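You operate a simulated robot arm through the tools that you are given. There is no shell and no other tool. Be economical: measure what you need, move in short steps, check, and stop when the job is done.

You are at the controls of a simulated robot arm. One attempt, no reset.

TASK
Mark the pots, put the cover on and switch on the plant light.
Fine: radish marker in the socket by the compost box, leek marker in the other.

The check looks at the end state, three seconds after you hand in, the way a careful person would. Anything else that was tipped, shoved, dropped, spilled or broken makes it a failure. A push-on lid holds only when it is set on centred and level and pressed home; a screw cap is set on level and turned clockwise until tight.

THE ROBOT
A 7-joint arm with a two-finger parallel gripper, fixed in place. Base frame: the origin is at the foot of the arm, x ahead of it, y to its left, z up; the work surface is at about z = 0. Readings come in m, rad, newtons and seconds.
With the tool pointing down near the work surface it reaches from about 0.24 to 0.62 m from the base axis. Its first joint turns from -1.152 to 1.152 rad. Payload 2.6 kg.
The tool frame sits at the grasp point between the pads (the TCP): z along the fingers, y along the line on which they close. The tips reach 0.03 m beyond it. The gripper opens to 0.094 m. The fingers are 0.028 m wide and 0.01 m thick; the gripper's body (0.05 by 0.096 m) begins 0.055 m behind the TCP.
Orientation is told as [roll, pitch, yaw] about the base's x, y, z axes, in that order, counted from this pose: with the fingers straight down and closing along the base's y, the tool's x points along the base's -x, its y along +y and its z along -z.

THE INTERFACE
- The arm moves only by the tool move_arm. Its argument "moves" is a list of rows, each an object of numbers (a shift or turn left out is 0, a gripper value left out holds the last): "tx", "ty", "tz": the shift along the base's x, y, z in cm; "wx", "wy", "wz": the turn, a rotation vector about the base's x, y, z in degrees; "hand": the closure, from 0 (fully open) to 1 (shut). In form: [{"tx": .., "ty": .., "tz": .., "wx": .., "wy": .., "wz": .., "hand": ..}, ...]. A call has 1 to 10 rows; each row is the pose to reach, as a shift and turn from the pose commanded when the call began. Each row takes 0.2 s and may step no farther than 0.05 m and 0.15 rad from the row before; otherwise, or with a gripper value out of range, the whole call is refused. A pose out of reach is approached as far as the arm can. The call stops where the force on the tool passes 70 N (or 10 N more than at its start, if that is more) or the arm is blocked; 0.2 s more then pass. The fingers move at their own pace (about 0.072 m/s each) and stop on an object; they squeeze with about 43 N. The grip force told is the motor's: it shows also when the fingers shut on nothing. Time passes only in rows, and 0.2 s behind the last, so rows that repeat a pose let the fingers close. The reply holds the time, the measured pose of the TCP, the force on the tool along the base axes, the opening and the grip force, in the units named above and with some noise.
- Cameras (640 x 400 px; columns grow to the right, rows downward): "scene" is fixed at [0.0392, 0.4359, 0.5608]; the picture's right is [-0.73, -0.68, 0.00], its down [-0.40, 0.43, -0.81] and it looks along [0.55, -0.59, -0.59] (base axes); focal length 240 px, centre (320, 200). "wrist" rides on the gripper at [0.076, 0.014, -0.102] in the tool frame; the picture's right is [-0.18, 0.98, 0.00], its down [-0.75, -0.14, -0.64] and it looks along [-0.63, -0.12, 0.77] (tool axes); focal length 243 px, centre (320, 200). There is no depth. A picture from a camera that has moved, and an enlarged one, comes with that camera's place and axes in the base frame and with its lens.
- snapshot(camera): a new picture of that camera. No time passes.
- close_up(camera, box): a new picture of the part [left, top, right, bottom] of that camera's present view, enlarged. No time passes.
- close_job(): hands the job in; it is judged then, once.

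Go step by step. Nothing tells you positions but the pictures and the camera data: compare them with the known pose of the tool, close in by small moves and look again before you grip or let go. The budget is 120 turns and 64 pictures, counting those below and the enlarged ones. Unless the task says otherwise, let go and move clear before handing in, and close with one line.

The tools are called after ">>>" as name(argument=value, ...) on one line, values as JSON. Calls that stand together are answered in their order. move_arm: Moves the arm, as the interface text tells. Its arguments: {"type":"object","properties":{"moves":{"type":"array","items":{"type":"object","properties":{"tx":{"type":"number"},"ty":{"type":"number"},"tz":{"type":"number"},"wx":{"type":"number"},"wy":{"type":"number"},"wz":{"type":"number"},"hand":{"type":"number"}}}}},"required":["moves"]} The other tools are called the same way: snapshot (camera) takes a picture; close_up (camera, box) takes an enlarged picture of a part of a camera's view; close_job () hands the job in.

At the start:

```text
time: 0.0
ee_pos: [0.3599, -0.0321, 0.4128]
ee_rot: [-0.001, 0.0, 0.001]
ft_force: [-0.1, 0.5, -0.2]
width: 0.0939
finger_force: 0.1
```

scene: 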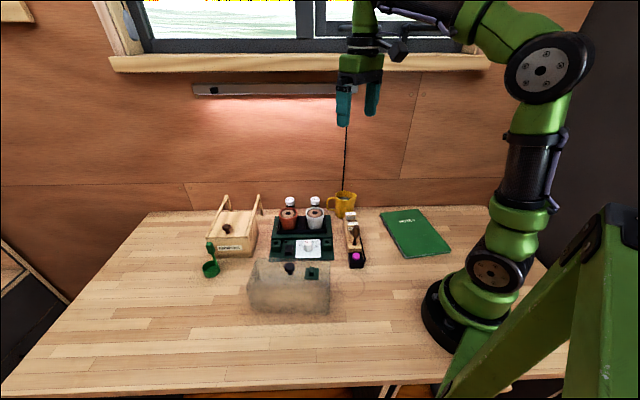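
wrist: 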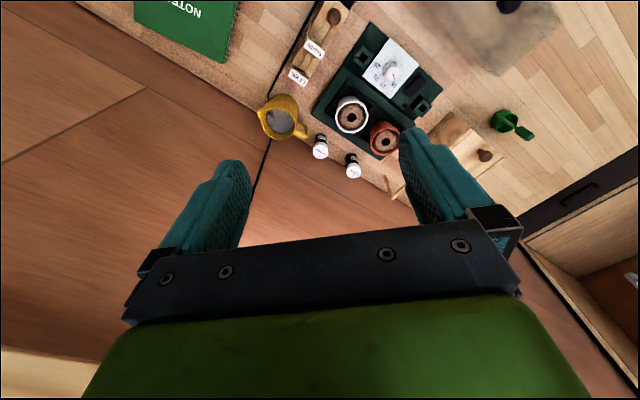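

I see a tray with two pots, a marker rack on the right, a clear cover in front, a compost box at left, and a lamp on the wall. I'll zoom in for details.

>>> close_up(camera="scene", box=[260, 180, 380, 255])

>>> close_up(camera="scene", box=[190, 230, 382, 350])

>>> close_up(camera="wrist", box=[260, 0, 500, 150])

>>> close_up(camera="scene", box=[330, 200, 394, 280])

```text
5.33 times, centred on (320, 218) of scene
camera zoom: at [0.0392, 0.4359, 0.5608], right [-0.73, -0.68, 0.0], down [-0.4, 0.43, -0.81], along [0.55, -0.59, -0.59], focal length 1282 px, centre (320, 107)
```

zoom: 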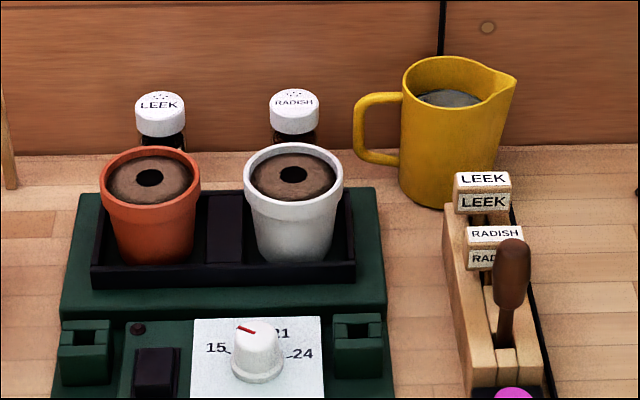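

```text
3.33 times, centred on (286, 290) of scene
camera zoom: at [0.0392, 0.4359, 0.5608], right [-0.73, -0.68, 0.0], down [-0.4, 0.43, -0.81], along [0.55, -0.59, -0.59], focal length 801 px, centre (433, -100)
```

zoom: 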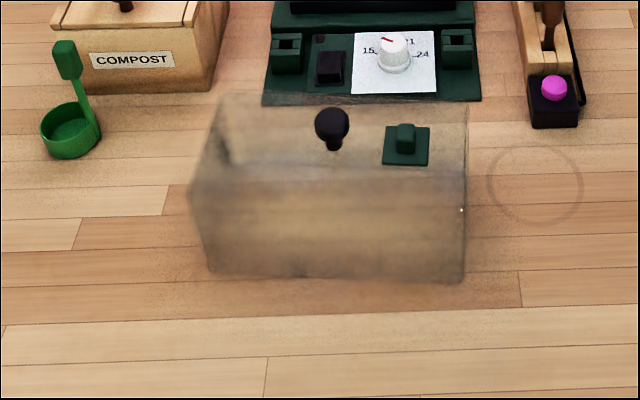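

```text
2.67 times, centred on (380, 75) of wrist
camera zoom: at [0.2835, -0.0186, 0.5155], right [0.18, 0.98, 0.0], down [0.75, -0.14, 0.64], along [0.63, -0.12, -0.77], focal length 647 px, centre (160, 533)
```

zoom: 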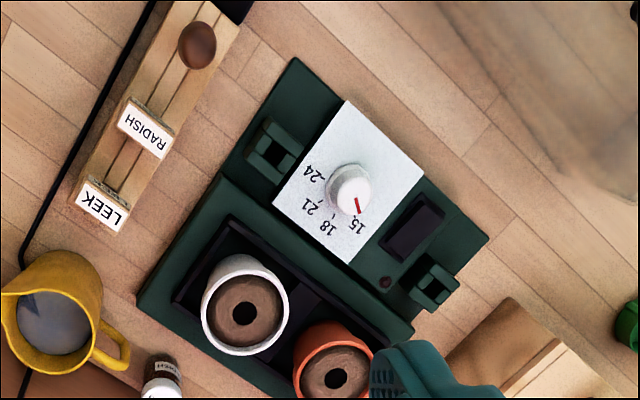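

```text
5.00 times, centred on (362, 240) of scene
camera zoom: at [0.0392, 0.4359, 0.5608], right [-0.73, -0.68, 0.0], down [-0.4, 0.43, -0.81], along [0.55, -0.59, -0.59], focal length 1202 px, centre (110, 0)
```

zoom: 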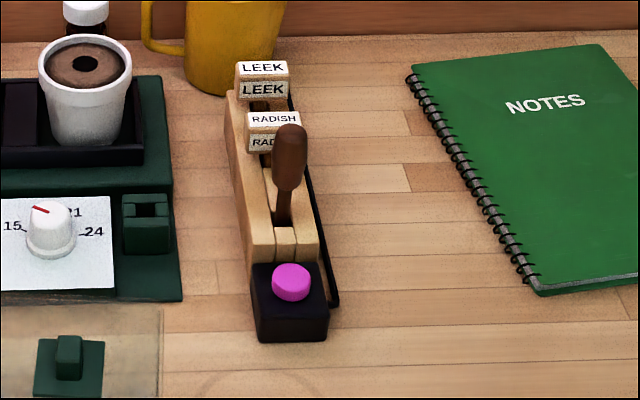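

The sockets look like the two green clips at the tray's front corners; the left one is on the compost side. I'll turn the wrist to bench alignment and look from above.

>>> move_arm(moves=[{"tx": -0.7, "ty": 2.9, "tz": -1.5, "wz": -5.9}, {"tx": -1.4, "ty": 5.8, "tz": -3, "wz": -11.8}, {"tx": -2.1, "ty": 8.7, "tz": -4.5, "wz": -17.7}, {"tx": -2.8, "ty": 11.6, "tz": -6, "wz": -23.6}, {"tx": -3.5, "ty": 14.5, "tz": -7.5, "wz": -29.5}, {"tx": -4.2, "ty": 17.4, "tz": -9, "wz": -35.4}, {"tx": -4.9, "ty": 20.3, "tz": -10.5, "wz": -41.3}, {"tx": -5.6, "ty": 23.2, "tz": -12, "wz": -47}])

>>> snapshot(camera="wrist")

>>> close_up(camera="scene", box=[180, 60, 400, 198])

```text
time: 1.8
ee_pos: [0.308, 0.1964, 0.2946]
ee_rot: [0.0, 0.002, -0.822]
ft_force: [-0.5, -0.1, 0.9]
width: 0.094
finger_force: 0.0
```

```text
57 pictures are left
camera wrist: at [0.2655, 0.2602, 0.3968], right [0.84, 0.54, 0.0], down [0.41, -0.65, 0.64], along [0.34, -0.54, -0.77], focal length 243 px, centre (320, 200)
```

wrist: 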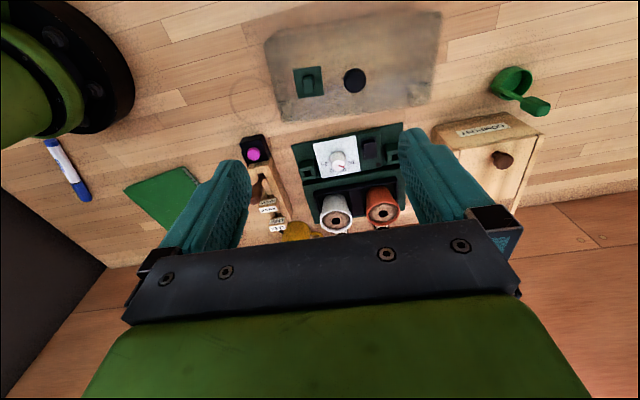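

```text
2.90 times, centred on (290, 129) of scene
camera zoom: at [0.0392, 0.4359, 0.5608], right [-0.73, -0.68, 0.0], down [-0.4, 0.43, -0.81], along [0.55, -0.59, -0.59], focal length 697 px, centre (407, 406)
```

zoom: 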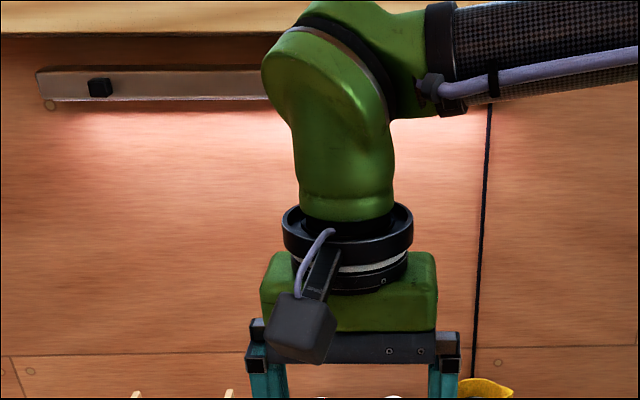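

The cable from the pink-button box runs up the wall to the lamp strip, so that is likely the light switch. I'll zoom in on the tray, rack and cover.

>>> close_up(camera="wrist", box=[230, 110, 422, 230])

>>> close_up(camera="wrist", box=[250, 0, 458, 130])

```text
3.33 times, centred on (326, 170) of wrist
camera zoom: at [0.2655, 0.2602, 0.3968], right [0.84, 0.54, 0.0], down [0.41, -0.65, 0.64], along [0.34, -0.54, -0.77], focal length 809 px, centre (300, 300)
```

zoom: 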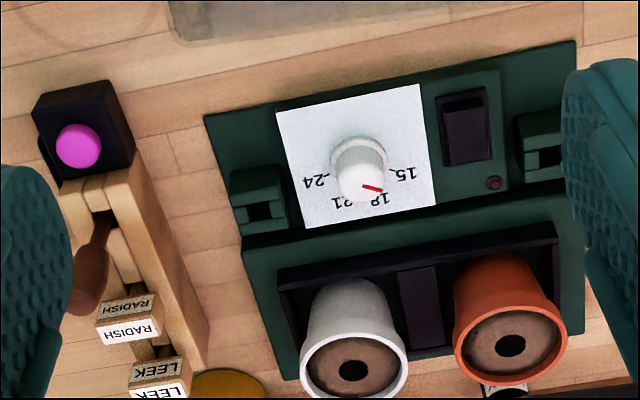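

```text
3.08 times, centred on (354, 65) of wrist
camera zoom: at [0.2655, 0.2602, 0.3968], right [0.84, 0.54, 0.0], down [0.41, -0.65, 0.64], along [0.34, -0.54, -0.77], focal length 746 px, centre (215, 615)
```

zoom: 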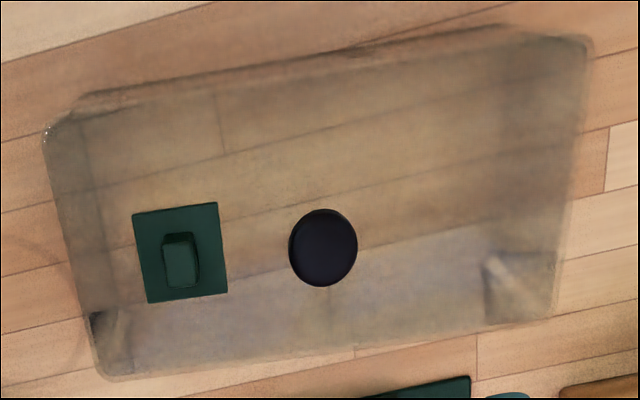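

The geometry is emerging: cover knob at its centre, right socket roughly in line with the white pot. I'll move lower over the marker rack for exact measurement.

>>> move_arm(moves=[{"tx": 0.1, "ty": -3.3, "tz": -2}, {"tx": 0.2, "ty": -6.6, "tz": -4}, {"tx": 0.3, "ty": -9.9, "tz": -6}, {"tx": 0.4, "ty": -13.2, "tz": -8}, {"tx": 0.4, "ty": -16.5, "tz": -10}])

>>> snapshot(camera="wrist")

>>> close_up(camera="wrist", box=[230, 90, 422, 210])

```text
time: 3.0
ee_pos: [0.3085, 0.0354, 0.1926]
ee_rot: [-0.001, 0.001, -0.82]
ft_force: [0.1, -0.1, -0.3]
width: 0.0937
finger_force: 0.1
```

```text
53 pictures are left
camera wrist: at [0.2659, 0.0996, 0.2944], right [0.84, 0.54, 0.0], down [0.41, -0.65, 0.64], along [0.34, -0.54, -0.77], focal length 243 px, centre (320, 200)
```

wrist: 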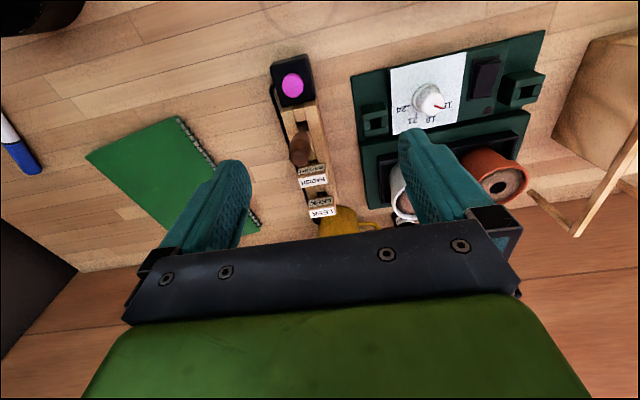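

```text
3.33 times, centred on (326, 150) of wrist
camera zoom: at [0.2659, 0.0996, 0.2944], right [0.84, 0.54, 0.0], down [0.41, -0.65, 0.64], along [0.34, -0.54, -0.77], focal length 809 px, centre (300, 367)
```

zoom: 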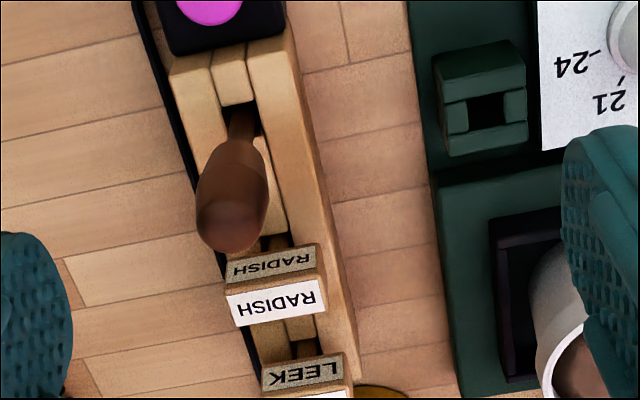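

The markers have T-shaped heads about 32×15×20 mm with tops at z≈0.065. Now I'll look at the sockets closer.

>>> close_up(camera="wrist", box=[350, 90, 398, 150])

>>> close_up(camera="scene", box=[264, 220, 344, 270])

>>> close_up(camera="scene", box=[336, 205, 376, 230])

```text
6.67 times, centred on (374, 120) of wrist
camera zoom: at [0.2659, 0.0996, 0.2944], right [0.84, 0.54, 0.0], down [0.41, -0.65, 0.64], along [0.34, -0.54, -0.77], focal length 1618 px, centre (-40, 733)
```

zoom: 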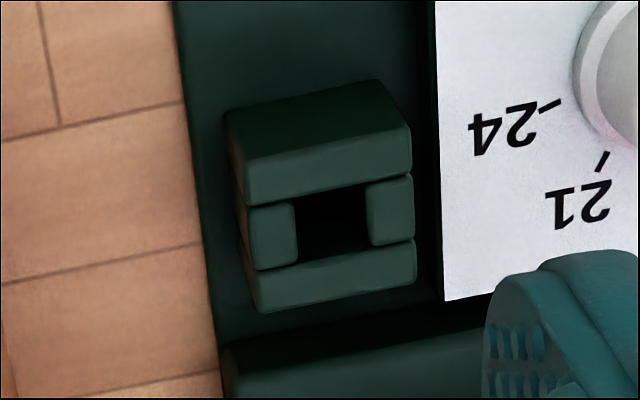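

```text
8.00 times, centred on (304, 245) of scene
camera zoom: at [0.0392, 0.4359, 0.5608], right [-0.73, -0.68, 0.0], down [-0.4, 0.43, -0.81], along [0.55, -0.59, -0.59], focal length 1923 px, centre (448, -160)
```

zoom: 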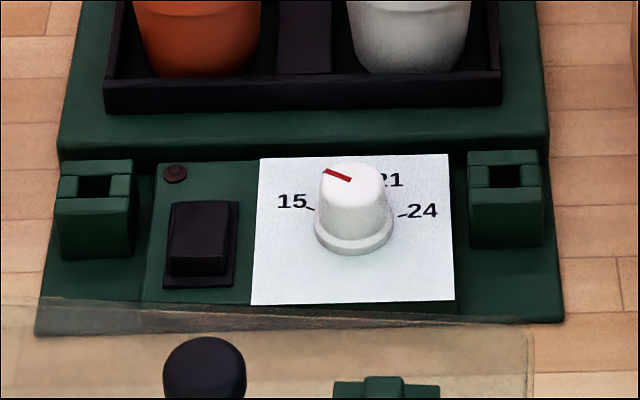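

```text
16.00 times, centred on (356, 218) of scene
camera zoom: at [0.0392, 0.4359, 0.5608], right [-0.73, -0.68, 0.0], down [-0.4, 0.43, -0.81], along [0.55, -0.59, -0.59], focal length 3846 px, centre (-256, -80)
```

zoom: 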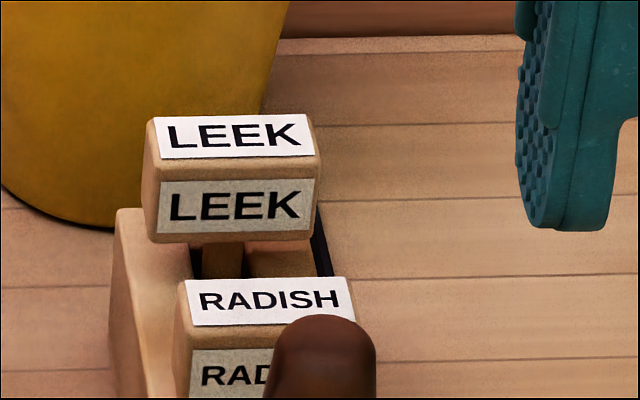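

I need a sharper reading of the socket's top face, so I'll enlarge both sockets in the scene view, and check the camera calibration against the fingertips.

>>> close_up(camera="scene", box=[316, 232, 340, 247])

>>> close_up(camera="scene", box=[268, 233, 292, 248])

>>> close_up(camera="scene", box=[310, 130, 438, 210])

```text
16.00 times, centred on (328, 240) of scene
camera zoom: at [0.0392, 0.4359, 0.5608], right [-0.73, -0.68, 0.0], down [-0.4, 0.43, -0.81], along [0.55, -0.59, -0.59], focal length 3846 px, centre (192, -432)
```

zoom: 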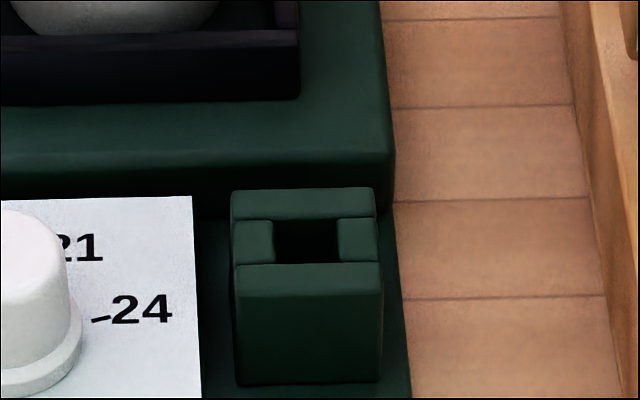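

```text
16.00 times, centred on (280, 240) of scene
camera zoom: at [0.0392, 0.4359, 0.5608], right [-0.73, -0.68, 0.0], down [-0.4, 0.43, -0.81], along [0.55, -0.59, -0.59], focal length 3846 px, centre (960, -448)
```

zoom: 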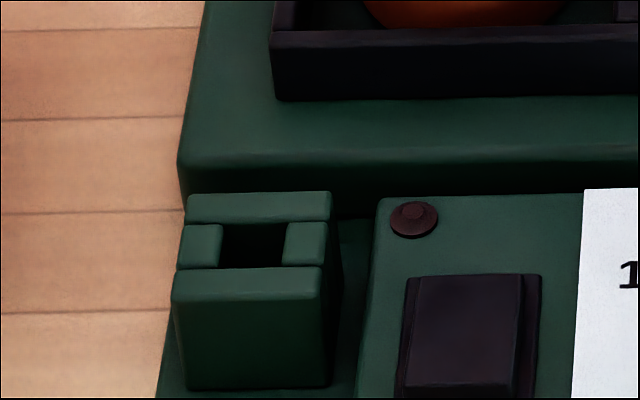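

```text
5.00 times, centred on (374, 170) of scene
camera zoom: at [0.0392, 0.4359, 0.5608], right [-0.73, -0.68, 0.0], down [-0.4, 0.43, -0.81], along [0.55, -0.59, -0.59], focal length 1202 px, centre (50, 350)
```

zoom: 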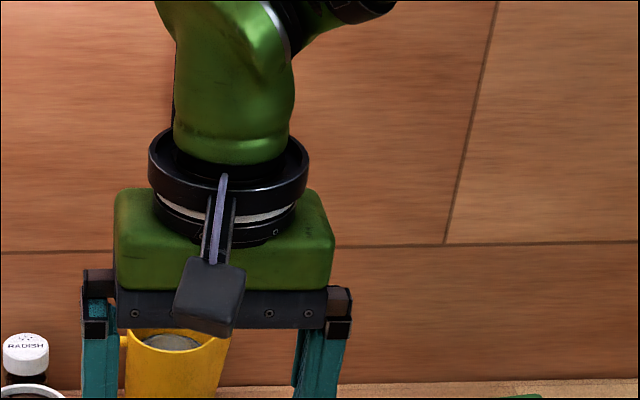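

The head position agrees in both views: radish marker at about (0.344, −0.039), top z≈0.066. I'll move above it with the gripper partly closed and look.

>>> move_arm(moves=[{"tx": 1.2, "ty": -2.5, "tz": 0, "hand": 0.36}, {"tx": 2.4, "ty": -5, "tz": -1.5}, {"tx": 3.57, "ty": -7.45, "tz": -4.2}, {"tx": 3.57, "ty": -7.45, "tz": -7.2}])

>>> snapshot(camera="wrist")

>>> close_up(camera="scene", box=[312, 180, 392, 230])

```text
time: 4.0
ee_pos: [0.3448, -0.0414, 0.1205]
ee_rot: [0.0, 0.001, -0.82]
ft_force: [0.6, 0.0, 0.3]
width: 0.06
finger_force: 0.1
```

```text
45 pictures are left
camera wrist: at [0.3031, 0.0228, 0.2226], right [0.84, 0.54, 0.0], down [0.41, -0.65, 0.64], along [0.34, -0.54, -0.77], focal length 243 px, centre (320, 200)
```

wrist: 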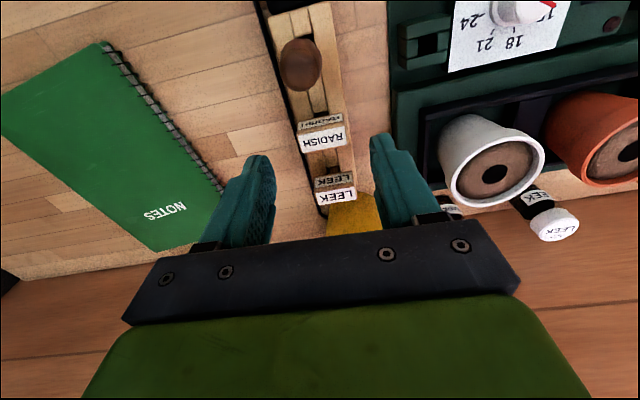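

```text
8.00 times, centred on (352, 205) of scene
camera zoom: at [0.0392, 0.4359, 0.5608], right [-0.73, -0.68, 0.0], down [-0.4, 0.43, -0.81], along [0.55, -0.59, -0.59], focal length 1923 px, centre (64, 160)
```

zoom: 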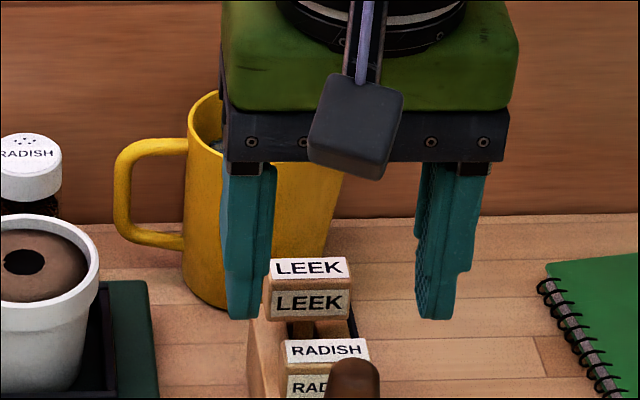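

Alignment is within 2–3 mm. I'll descend and grip the radish marker head.

>>> move_arm(moves=[{"tx": 0, "ty": 0.25, "tz": -2}, {"tx": 0, "ty": 0.25, "tz": -4.4}, {"tx": 0, "ty": 0.25, "tz": -4.4}, {"tx": 0, "ty": 0.25, "tz": -4.4, "hand": 1}, {"tx": 0, "ty": 0.25, "tz": -4.4}, {"tx": 0, "ty": 0.25, "tz": -4.4}, {"tx": 0, "ty": 0.25, "tz": -4.4}])

>>> close_up(camera="scene", box=[312, 190, 392, 240])

```text
time: 5.6
ee_pos: [0.3449, -0.0383, 0.0752]
ee_rot: [0.001, 0.0, -0.82]
ft_force: [-0.5, -0.7, -0.4]
width: 0.0326
finger_force: 43.2
```

```text
8.00 times, centred on (352, 215) of scene
camera zoom: at [0.0392, 0.4359, 0.5608], right [-0.73, -0.68, 0.0], down [-0.4, 0.43, -0.81], along [0.55, -0.59, -0.59], focal length 1923 px, centre (64, 80)
```

zoom: 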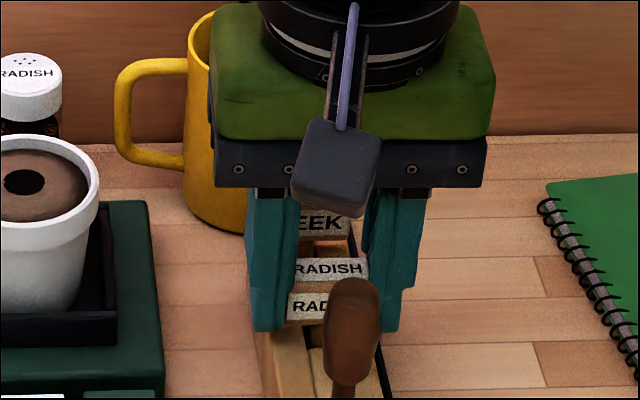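

Gripped at width 0.0326. Lift straight up.

>>> move_arm(moves=[{"tz": 1}, {"tz": 3}, {"tz": 6}, {"tz": 9}])

>>> close_up(camera="scene", box=[312, 160, 392, 210])

>>> close_up(camera="wrist", box=[240, 90, 400, 190])

```text
time: 6.6
ee_pos: [0.3447, -0.0343, 0.168]
ee_rot: [0.0, 0.0, -0.821]
ft_force: [-0.1, -0.3, -0.2]
width: 0.0325
finger_force: 43.0
```

```text
8.00 times, centred on (352, 185) of scene
camera zoom: at [0.0392, 0.4359, 0.5608], right [-0.73, -0.68, 0.0], down [-0.4, 0.43, -0.81], along [0.55, -0.59, -0.59], focal length 1923 px, centre (64, 320)
```

zoom: 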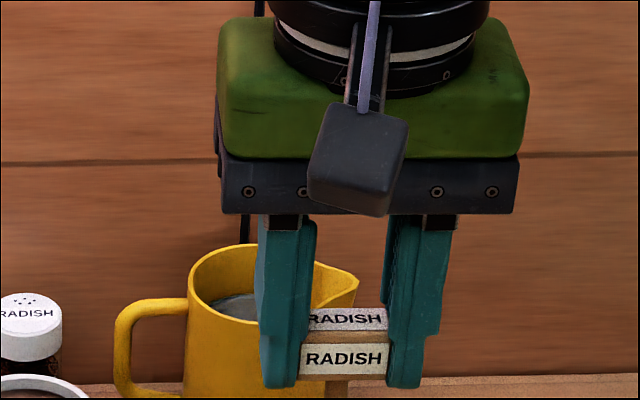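

```text
4.00 times, centred on (320, 140) of wrist
camera zoom: at [0.3029, 0.029, 0.2696], right [0.84, 0.54, 0.0], down [0.41, -0.65, 0.64], along [0.34, -0.54, -0.77], focal length 970 px, centre (320, 440)
```

zoom: 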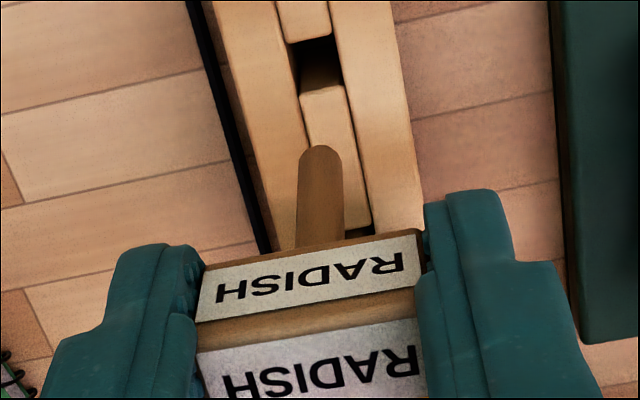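

The marker is held straight, with stem tip about 77 mm below TCP. I'll carry it, raised, to above the left socket by the compost box.

>>> move_arm(moves=[{"tz": 2}, {"tx": 2.4, "ty": 3.1, "tz": 2}, {"tx": 4.8, "ty": 6.2, "tz": 2}, {"tx": 7.2, "ty": 9.3, "tz": 2}, {"tx": 9.6, "ty": 12.4, "tz": 2}, {"tx": 12, "ty": 15.5, "tz": 2}, {"tx": 14.3, "ty": 18.6, "tz": 1}, {"tx": 14.3, "ty": 18.6, "tz": -2.5}])

>>> snapshot(camera="wrist")

>>> close_up(camera="scene", box=[248, 205, 312, 245])

```text
time: 8.4
ee_pos: [0.4873, 0.1489, 0.1426]
ee_rot: [0.0, 0.001, -0.821]
ft_force: [0.1, -0.2, 0.5]
width: 0.0325
finger_force: 43.0
```

```text
40 pictures are left
camera wrist: at [0.4451, 0.2135, 0.2447], right [0.84, 0.54, 0.0], down [0.41, -0.65, 0.64], along [0.34, -0.54, -0.77], focal length 243 px, centre (320, 200)
```

wrist: 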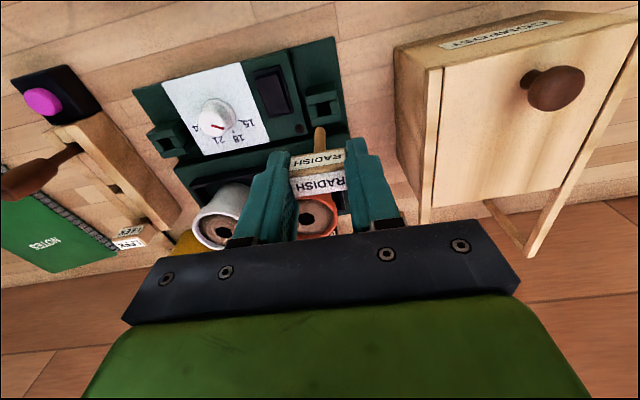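

```text
10.00 times, centred on (280, 225) of scene
camera zoom: at [0.0392, 0.4359, 0.5608], right [-0.73, -0.68, 0.0], down [-0.4, 0.43, -0.81], along [0.55, -0.59, -0.59], focal length 2404 px, centre (720, -50)
```

zoom: 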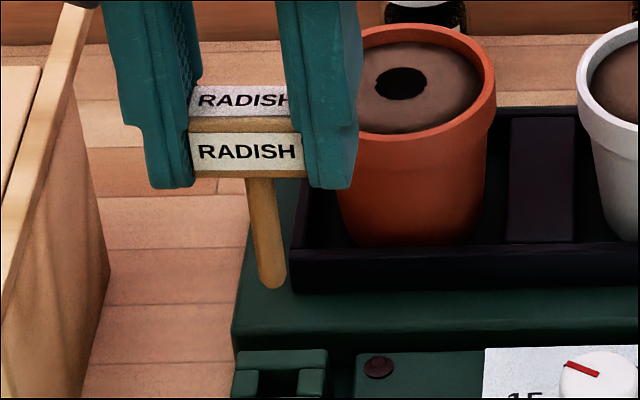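

>>> close_up(camera="wrist", box=[288, 85, 352, 145])

```text
6.67 times, centred on (320, 115) of wrist
camera zoom: at [0.4451, 0.2135, 0.2447], right [0.84, 0.54, 0.0], down [0.41, -0.65, 0.64], along [0.34, -0.54, -0.77], focal length 1618 px, centre (320, 767)
```

zoom: 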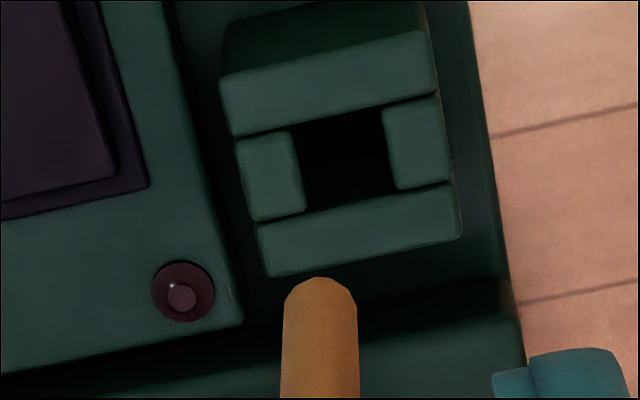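

Hole is about 3 mm to the compost side of my stem axis. I'll correct and go down to just above the socket.

>>> move_arm(moves=[{"tx": 0.25, "ty": 0.23, "tz": -1}, {"tx": 0.25, "ty": 0.23, "tz": -2.3}, {"tx": 0.25, "ty": 0.23, "tz": -2.3}])

>>> close_up(camera="wrist", box=[288, 85, 352, 145])

>>> close_up(camera="scene", box=[260, 225, 300, 250])

```text
time: 9.2
ee_pos: [0.4895, 0.1513, 0.1193]
ee_rot: [-0.002, -0.001, -0.818]
ft_force: [1.2, 0.4, 0.8]
width: 0.0324
finger_force: 42.5
```

```text
6.67 times, centred on (320, 115) of wrist
camera zoom: at [0.4485, 0.216, 0.2208], right [0.84, 0.54, 0.0], down [0.41, -0.65, 0.64], along [0.34, -0.54, -0.77], focal length 1618 px, centre (320, 767)
```

zoom: 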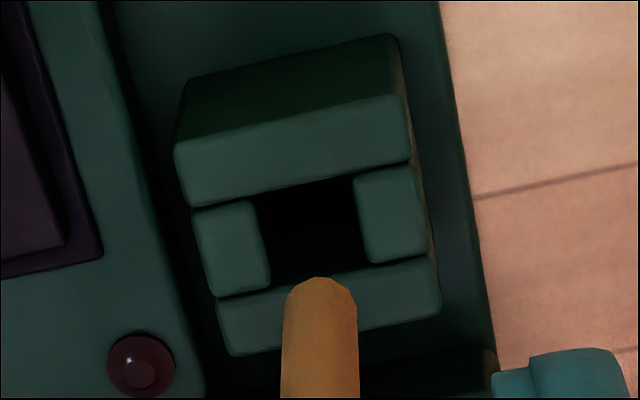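

```text
16.00 times, centred on (280, 238) of scene
camera zoom: at [0.0392, 0.4359, 0.5608], right [-0.73, -0.68, 0.0], down [-0.4, 0.43, -0.81], along [0.55, -0.59, -0.59], focal length 3846 px, centre (960, -400)
```

zoom: 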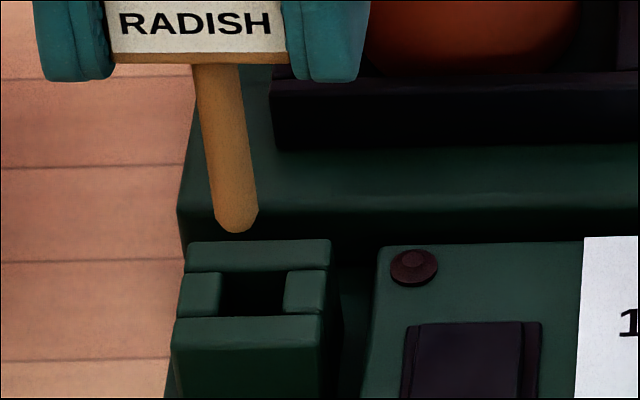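

Both views now agree that the stem is within about 1 mm of the hole axis. I'll nudge and enter the socket in small steps.

>>> move_arm(moves=[{"tx": -0.07, "ty": -0.07, "tz": -0.8}, {"tx": -0.07, "ty": -0.07, "tz": -1.6}, {"tx": -0.07, "ty": -0.07, "tz": -2.1}, {"tx": -0.07, "ty": -0.07, "tz": -2.5}])

>>> close_up(camera="scene", box=[260, 225, 300, 250])

>>> close_up(camera="wrist", box=[288, 85, 352, 145])

```text
time: 10.2
ee_pos: [0.4902, 0.1519, 0.0952]
ee_rot: [0.0, 0.001, -0.82]
ft_force: [0.5, -0.2, 0.4]
width: 0.0326
finger_force: 43.1
```

```text
16.00 times, centred on (280, 238) of scene
camera zoom: at [0.0392, 0.4359, 0.5608], right [-0.73, -0.68, 0.0], down [-0.4, 0.43, -0.81], along [0.55, -0.59, -0.59], focal length 3846 px, centre (960, -400)
```

zoom: 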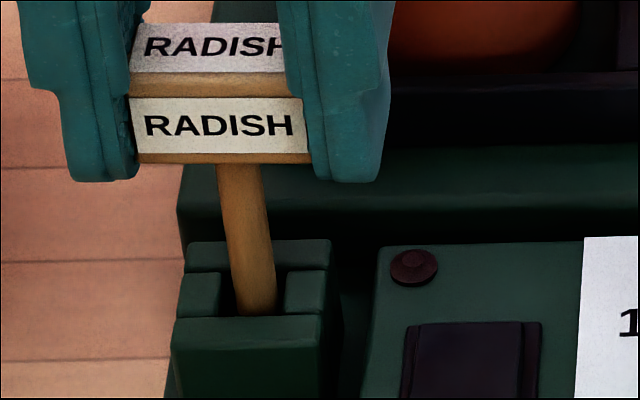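

```text
6.67 times, centred on (320, 115) of wrist
camera zoom: at [0.447, 0.2153, 0.1967], right [0.84, 0.54, 0.0], down [0.41, -0.65, 0.64], along [0.34, -0.54, -0.77], focal length 1618 px, centre (320, 767)
```

zoom: 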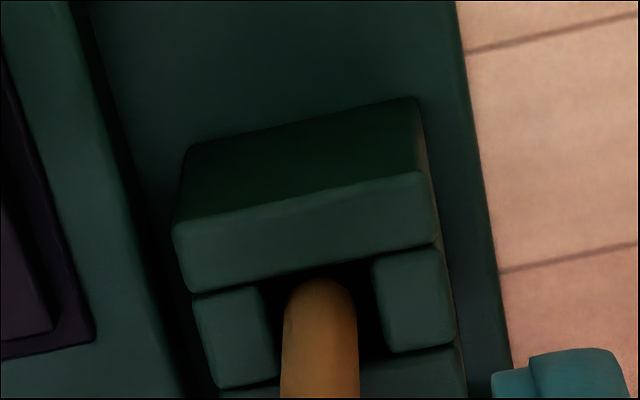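

The stem has entered the hole without contact. I'll continue down in small steps until it seats.

>>> move_arm(moves=[{"tz": -0.4}, {"tz": -0.8}, {"tz": -1.2}])

>>> close_up(camera="scene", box=[260, 225, 300, 250])

```text
time: 11.0
ee_pos: [0.4896, 0.1519, 0.0808]
ee_rot: [0.0, 0.001, -0.821]
ft_force: [-0.7, 0.2, 0.5]
width: 0.0323
finger_force: 43.3
```

```text
16.00 times, centred on (280, 238) of scene
camera zoom: at [0.0392, 0.4359, 0.5608], right [-0.73, -0.68, 0.0], down [-0.4, 0.43, -0.81], along [0.55, -0.59, -0.59], focal length 3846 px, centre (960, -400)
```

zoom: 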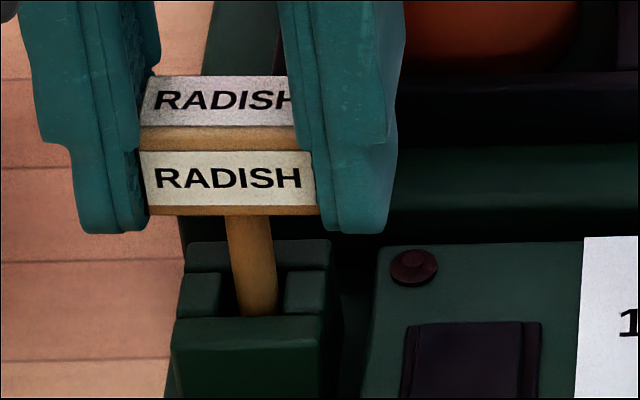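

>>> move_arm(moves=[{"tz": -0.3}, {"tz": -0.6}])

```text
time: 11.6
ee_pos: [0.4884, 0.1505, 0.0767]
ee_rot: [-0.001, -0.001, -0.818]
ft_force: [0.0, -0.4, -0.3]
width: 0.0324
finger_force: 43.4
```

>>> move_arm(moves=[{"tz": -0.2}, {"tz": -0.4}])

>>> close_up(camera="scene", box=[260, 225, 300, 250])

```text
time: 12.2
ee_pos: [0.4891, 0.151, 0.0747]
ee_rot: [0.002, 0.002, -0.819]
ft_force: [-12.1, -1.9, 29.3]
width: 0.0325
finger_force: 43.3
```

```text
16.00 times, centred on (280, 238) of scene
camera zoom: at [0.039, 0.4358, 0.5608], right [-0.73, -0.68, 0.0], down [-0.4, 0.43, -0.81], along [0.55, -0.59, -0.59], focal length 3846 px, centre (960, -400)
```

zoom: 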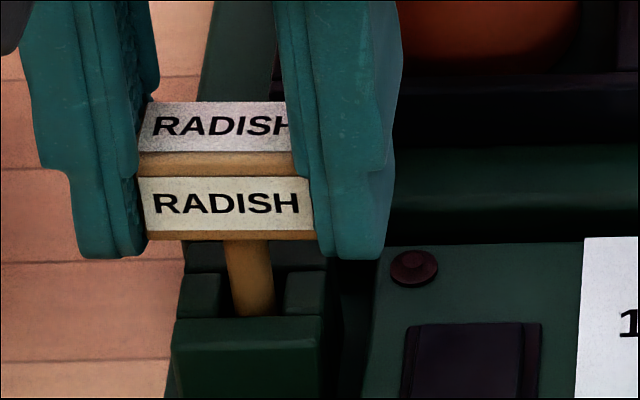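

It has seated (contact force). I'll relax slightly, open just a little, and withdraw straight up.

>>> move_arm(moves=[{"tz": 0.15}, {"tz": 0.15, "hand": 0.53}, {"tz": 0.15}, {"tz": 0.15}])

>>> move_arm(moves=[{"tz": 1}, {"tz": 3}, {"tz": 7}, {"tz": 11}])

>>> close_up(camera="scene", box=[256, 210, 320, 250])

```text
time: 13.2
ee_pos: [0.4882, 0.1505, 0.0738]
ee_rot: [-0.001, 0.001, -0.819]
ft_force: [-0.2, -1.0, 0.0]
width: 0.044
finger_force: 0.0
```

```text
time: 14.2
ee_pos: [0.4889, 0.1497, 0.1843]
ee_rot: [0.001, 0.001, -0.82]
ft_force: [-0.5, -0.3, -0.5]
width: 0.0439
finger_force: 0.1
```

```text
10.00 times, centred on (288, 230) of scene
camera zoom: at [0.0392, 0.4359, 0.5608], right [-0.73, -0.68, 0.0], down [-0.4, 0.43, -0.81], along [0.55, -0.59, -0.59], focal length 2404 px, centre (640, -100)
```

zoom: 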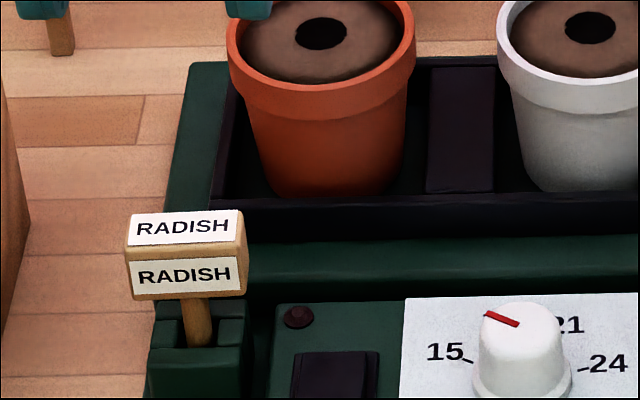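

Radish marker stands in its socket. Now to the leek marker.

>>> move_arm(moves=[{"tx": -1.8, "ty": -3.8}, {"tx": -3.6, "ty": -7.6}, {"tx": -5.4, "ty": -11.4}, {"tx": -7.2, "ty": -15.2}, {"tx": -9, "ty": -19, "hand": 0.36}, {"tx": -10.75, "ty": -22.7}, {"tx": -10.75, "ty": -22.7, "tz": -3}, {"tx": -10.75, "ty": -22.7, "tz": -6}])

>>> snapshot(camera="wrist")

```text
time: 16.0
ee_pos: [0.3793, -0.0752, 0.1246]
ee_rot: [0.0, 0.0, -0.822]
ft_force: [0.1, 0.2, 0.3]
width: 0.0602
finger_force: 0.1
```

```text
30 pictures are left
camera wrist: at [0.337, -0.0108, 0.2264], right [0.84, 0.54, 0.0], down [0.41, -0.65, 0.64], along [0.34, -0.54, -0.77], focal length 243 px, centre (320, 200)
```

wrist: 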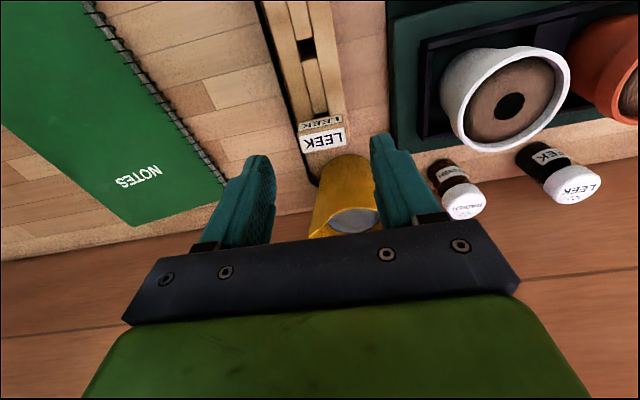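

Alignment matches the first pick. Descend and grip the leek marker, then lift.

>>> move_arm(moves=[{"tx": 0.05, "ty": 0.2, "tz": -2.5}, {"tx": 0.05, "ty": 0.2, "tz": -4.9}, {"tx": 0.05, "ty": 0.2, "tz": -4.9}, {"tx": 0.05, "ty": 0.2, "tz": -4.9, "hand": 1}, {"tx": 0.05, "ty": 0.2, "tz": -4.9}, {"tx": 0.05, "ty": 0.2, "tz": -4.9}, {"tx": 0.05, "ty": 0.2, "tz": -4.9}])

>>> move_arm(moves=[{"tz": 1}, {"tz": 3}, {"tz": 6}, {"tz": 9}, {"tz": 11}])

>>> close_up(camera="wrist", box=[240, 90, 400, 190])

```text
time: 17.6
ee_pos: [0.3811, -0.0737, 0.0751]
ee_rot: [0.0, -0.001, -0.82]
ft_force: [-0.4, -0.3, 1.4]
width: 0.0327
finger_force: 43.4
```

```text
time: 18.8
ee_pos: [0.3827, -0.0745, 0.1852]
ee_rot: [0.0, 0.0, -0.82]
ft_force: [0.1, -0.7, -0.3]
width: 0.0327
finger_force: 42.9
```

```text
4.00 times, centred on (320, 140) of wrist
camera zoom: at [0.3409, -0.0106, 0.2877], right [0.84, 0.54, 0.0], down [0.41, -0.65, 0.64], along [0.34, -0.54, -0.77], focal length 970 px, centre (320, 440)
```

zoom: 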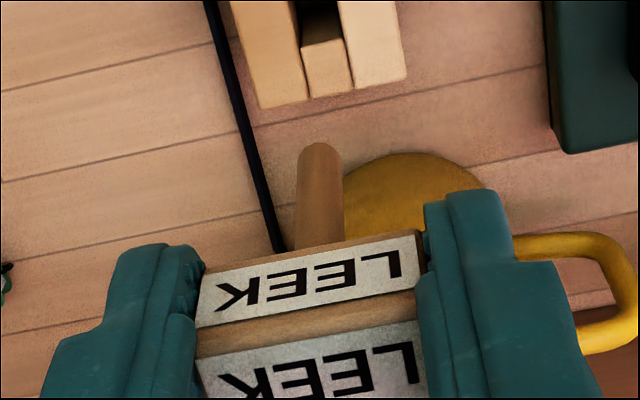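

Now to above the right-hand socket.

>>> move_arm(moves=[{"tx": -0.15, "ty": 3.9}, {"tx": -0.3, "ty": 7.8}, {"tx": -0.5, "ty": 11.7}, {"tx": -0.5, "ty": 11.7, "tz": -3}, {"tx": -0.5, "ty": 11.7, "tz": -5.5}, {"tx": -0.5, "ty": 11.7, "tz": -5.5}])

>>> close_up(camera="wrist", box=[288, 85, 352, 145])

>>> close_up(camera="scene", box=[308, 225, 348, 250])

```text
time: 20.2
ee_pos: [0.3746, 0.0414, 0.1312]
ee_rot: [0.001, -0.001, -0.82]
ft_force: [-0.5, 0.1, 0.3]
width: 0.0327
finger_force: 43.4
```

```text
6.67 times, centred on (320, 115) of wrist
camera zoom: at [0.332, 0.1059, 0.2326], right [0.84, 0.54, 0.0], down [0.41, -0.65, 0.64], along [0.34, -0.54, -0.77], focal length 1618 px, centre (320, 767)
```

zoom: 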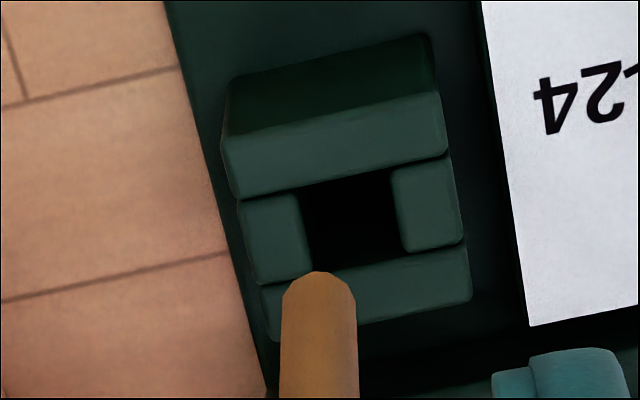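

```text
16.00 times, centred on (328, 238) of scene
camera zoom: at [0.0392, 0.4359, 0.5608], right [-0.73, -0.68, 0.0], down [-0.4, 0.43, -0.81], along [0.55, -0.59, -0.59], focal length 3846 px, centre (192, -400)
```

zoom: 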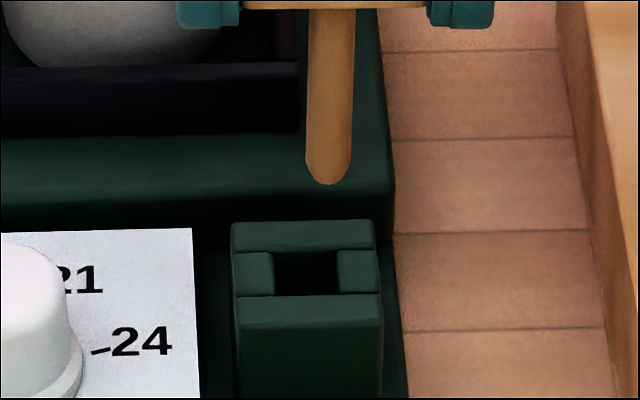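

The hole is about 4 mm left and 4 mm back of the stem axis in both views. Correct and descend partway.

>>> move_arm(moves=[{"tx": 0.53, "ty": -0.03, "tz": -0.4}, {"tx": 0.53, "ty": -0.03, "tz": -1.2}, {"tx": 0.53, "ty": -0.03, "tz": -1.2}])

>>> close_up(camera="wrist", box=[288, 85, 352, 145])

>>> close_up(camera="scene", box=[308, 225, 348, 250])

```text
time: 21.0
ee_pos: [0.3791, 0.0431, 0.1185]
ee_rot: [0.001, 0.0, -0.821]
ft_force: [-0.2, -0.4, 0.9]
width: 0.0326
finger_force: 42.0
```

```text
6.67 times, centred on (320, 115) of wrist
camera zoom: at [0.3389, 0.1063, 0.2208], right [0.84, 0.54, 0.0], down [0.41, -0.65, 0.64], along [0.34, -0.54, -0.77], focal length 1618 px, centre (320, 767)
```

zoom: 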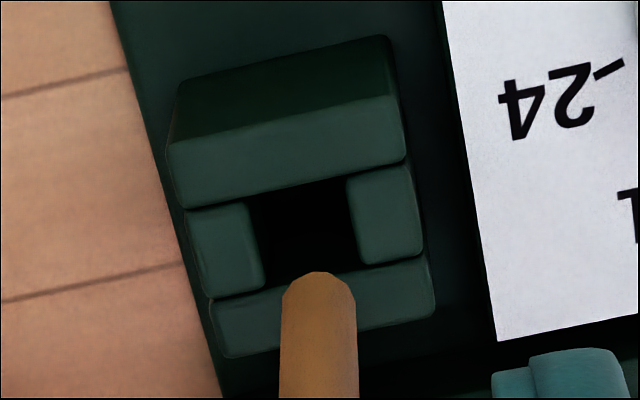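

```text
16.00 times, centred on (328, 238) of scene
camera zoom: at [0.0392, 0.4359, 0.5608], right [-0.73, -0.68, 0.0], down [-0.4, 0.43, -0.81], along [0.55, -0.59, -0.59], focal length 3846 px, centre (192, -400)
```

zoom: 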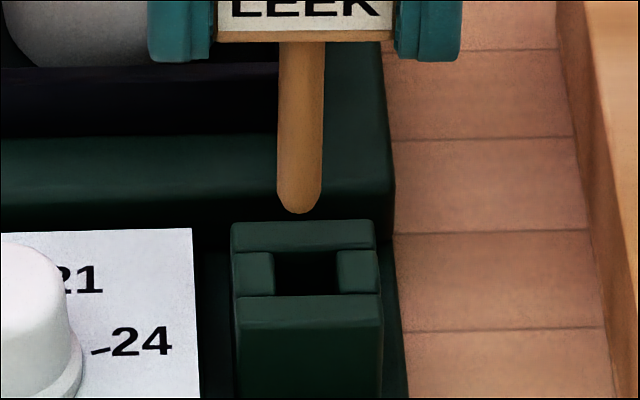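

Nearly there: a 1.5 mm nudge right, then insert.

>>> move_arm(moves=[{"tx": -0.11, "ty": -0.1, "tz": -0.8}, {"tx": -0.11, "ty": -0.1, "tz": -1.6}, {"tx": -0.11, "ty": -0.1, "tz": -2.1}, {"tx": -0.11, "ty": -0.1, "tz": -2.5}])

>>> close_up(camera="scene", box=[308, 225, 348, 250])

```text
time: 22.0
ee_pos: [0.3802, 0.0405, 0.0928]
ee_rot: [-0.001, 0.0, -0.82]
ft_force: [-0.7, 0.0, -0.8]
width: 0.0324
finger_force: 42.9
```

```text
16.00 times, centred on (328, 238) of scene
camera zoom: at [0.0392, 0.4359, 0.5608], right [-0.73, -0.68, 0.0], down [-0.4, 0.43, -0.81], along [0.55, -0.59, -0.59], focal length 3846 px, centre (192, -400)
```

zoom: 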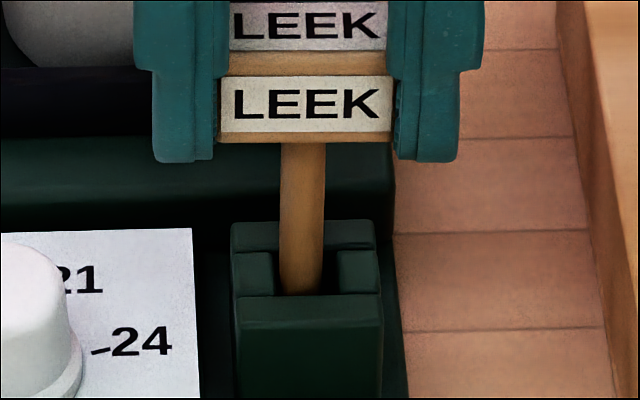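

The stem is in the hole with no contact force. Continue until seated.

>>> move_arm(moves=[{"tz": -0.4}, {"tz": -0.8}, {"tz": -1.2}, {"tz": -1.5}, {"tz": -1.7}])

```text
time: 23.2
ee_pos: [0.3814, 0.0411, 0.0772]
ee_rot: [0.0, 0.001, -0.822]
ft_force: [0.0, -0.5, 0.9]
width: 0.0327
finger_force: 43.2
```

>>> move_arm(moves=[{"tz": -0.2}, {"tz": -0.35}])

```text
time: 23.8
ee_pos: [0.3815, 0.0425, 0.0756]
ee_rot: [0.004, -0.002, -0.823]
ft_force: [-11.4, -1.8, 35.6]
width: 0.0326
finger_force: 43.5
```

Seated. Relax, open slightly and withdraw upward.

>>> move_arm(moves=[{"tz": 0.2}, {"tz": 0.2, "hand": 0.53}, {"tz": 0.2}, {"tz": 0.2}])

>>> move_arm(moves=[{"tz": 1}, {"tz": 3}, {"tz": 7}, {"tz": 11}, {"tz": 14}])

>>> close_up(camera="scene", box=[240, 200, 368, 280])

```text
time: 24.8
ee_pos: [0.3808, 0.0418, 0.0745]
ee_rot: [-0.001, 0.0, -0.82]
ft_force: [-0.1, 0.2, 0.1]
width: 0.0443
finger_force: 0.1
```

```text
time: 26.0
ee_pos: [0.3799, 0.0403, 0.2144]
ee_rot: [0.002, -0.001, -0.82]
ft_force: [-0.6, 0.2, 0.1]
width: 0.0443
finger_force: 0.1
```

```text
5.00 times, centred on (304, 240) of scene
camera zoom: at [0.0392, 0.4359, 0.5608], right [-0.73, -0.68, 0.0], down [-0.4, 0.43, -0.81], along [0.55, -0.59, -0.59], focal length 1202 px, centre (400, 0)
```

zoom: 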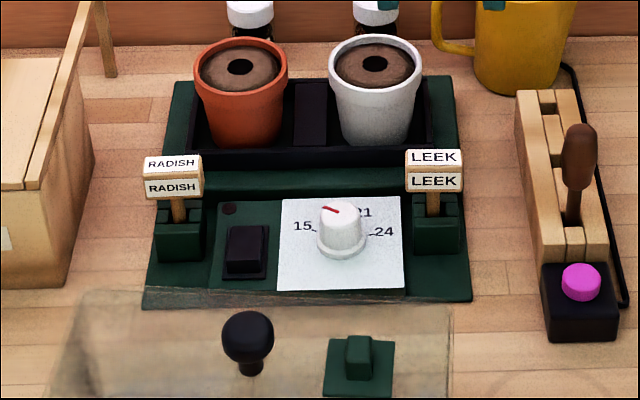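

Both markers are in. Now I'll look straight down at the tray bed to fix the cover's target pose.

>>> move_arm(moves=[{"tx": 3, "ty": 0.4, "tz": 2}, {"tx": 6, "ty": 0.8, "tz": 4}, {"tx": 8.9, "ty": 1.3, "tz": 5.5}, {"tx": 8.9, "ty": 1.3, "tz": 5.5}])

>>> close_up(camera="wrist", box=[200, 0, 440, 150])

```text
time: 27.0
ee_pos: [0.469, 0.052, 0.2709]
ee_rot: [-0.001, 0.002, -0.821]
ft_force: [0.8, 0.1, -0.2]
width: 0.0441
finger_force: 0.0
```

```text
2.67 times, centred on (320, 75) of wrist
camera zoom: at [0.4282, 0.1171, 0.3718], right [0.84, 0.54, 0.0], down [0.41, -0.65, 0.64], along [0.34, -0.54, -0.77], focal length 647 px, centre (320, 533)
```

zoom: 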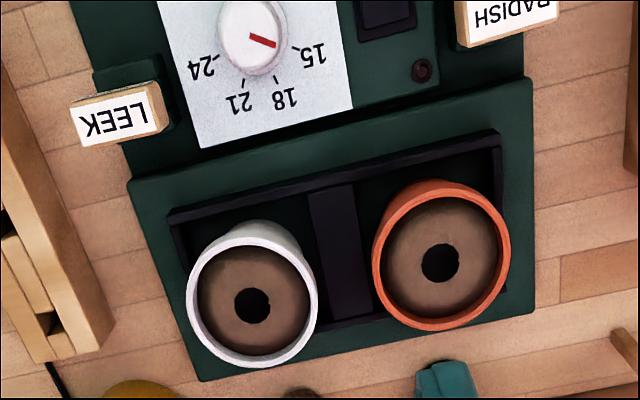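

The tray bed measures about 186×104 mm, centre at bench (p −0.386, q 0.306), yawed about +1.6° from my gripper. Now the cover from the same vantage.

>>> move_arm(moves=[{"tx": -2.6, "ty": 3.1}, {"tx": -5.2, "ty": 6.2}, {"tx": -7.8, "ty": 9.3}, {"tx": -10.4, "ty": 12.4}, {"tx": -13, "ty": 15.5}, {"tx": -15.6, "ty": 18.5}, {"tx": -15.6, "ty": 18.5}])

>>> close_up(camera="wrist", box=[200, 0, 440, 150])

```text
time: 28.6
ee_pos: [0.3144, 0.2431, 0.2677]
ee_rot: [0.0, 0.0, -0.82]
ft_force: [0.8, 0.0, -0.9]
width: 0.0442
finger_force: 0.0
```

```text
2.67 times, centred on (320, 75) of wrist
camera zoom: at [0.2727, 0.3067, 0.3698], right [0.84, 0.54, 0.0], down [0.41, -0.65, 0.64], along [0.34, -0.54, -0.77], focal length 647 px, centre (320, 533)
```

zoom: 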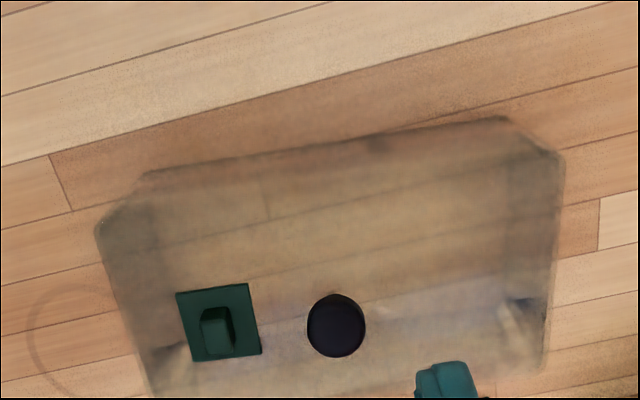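

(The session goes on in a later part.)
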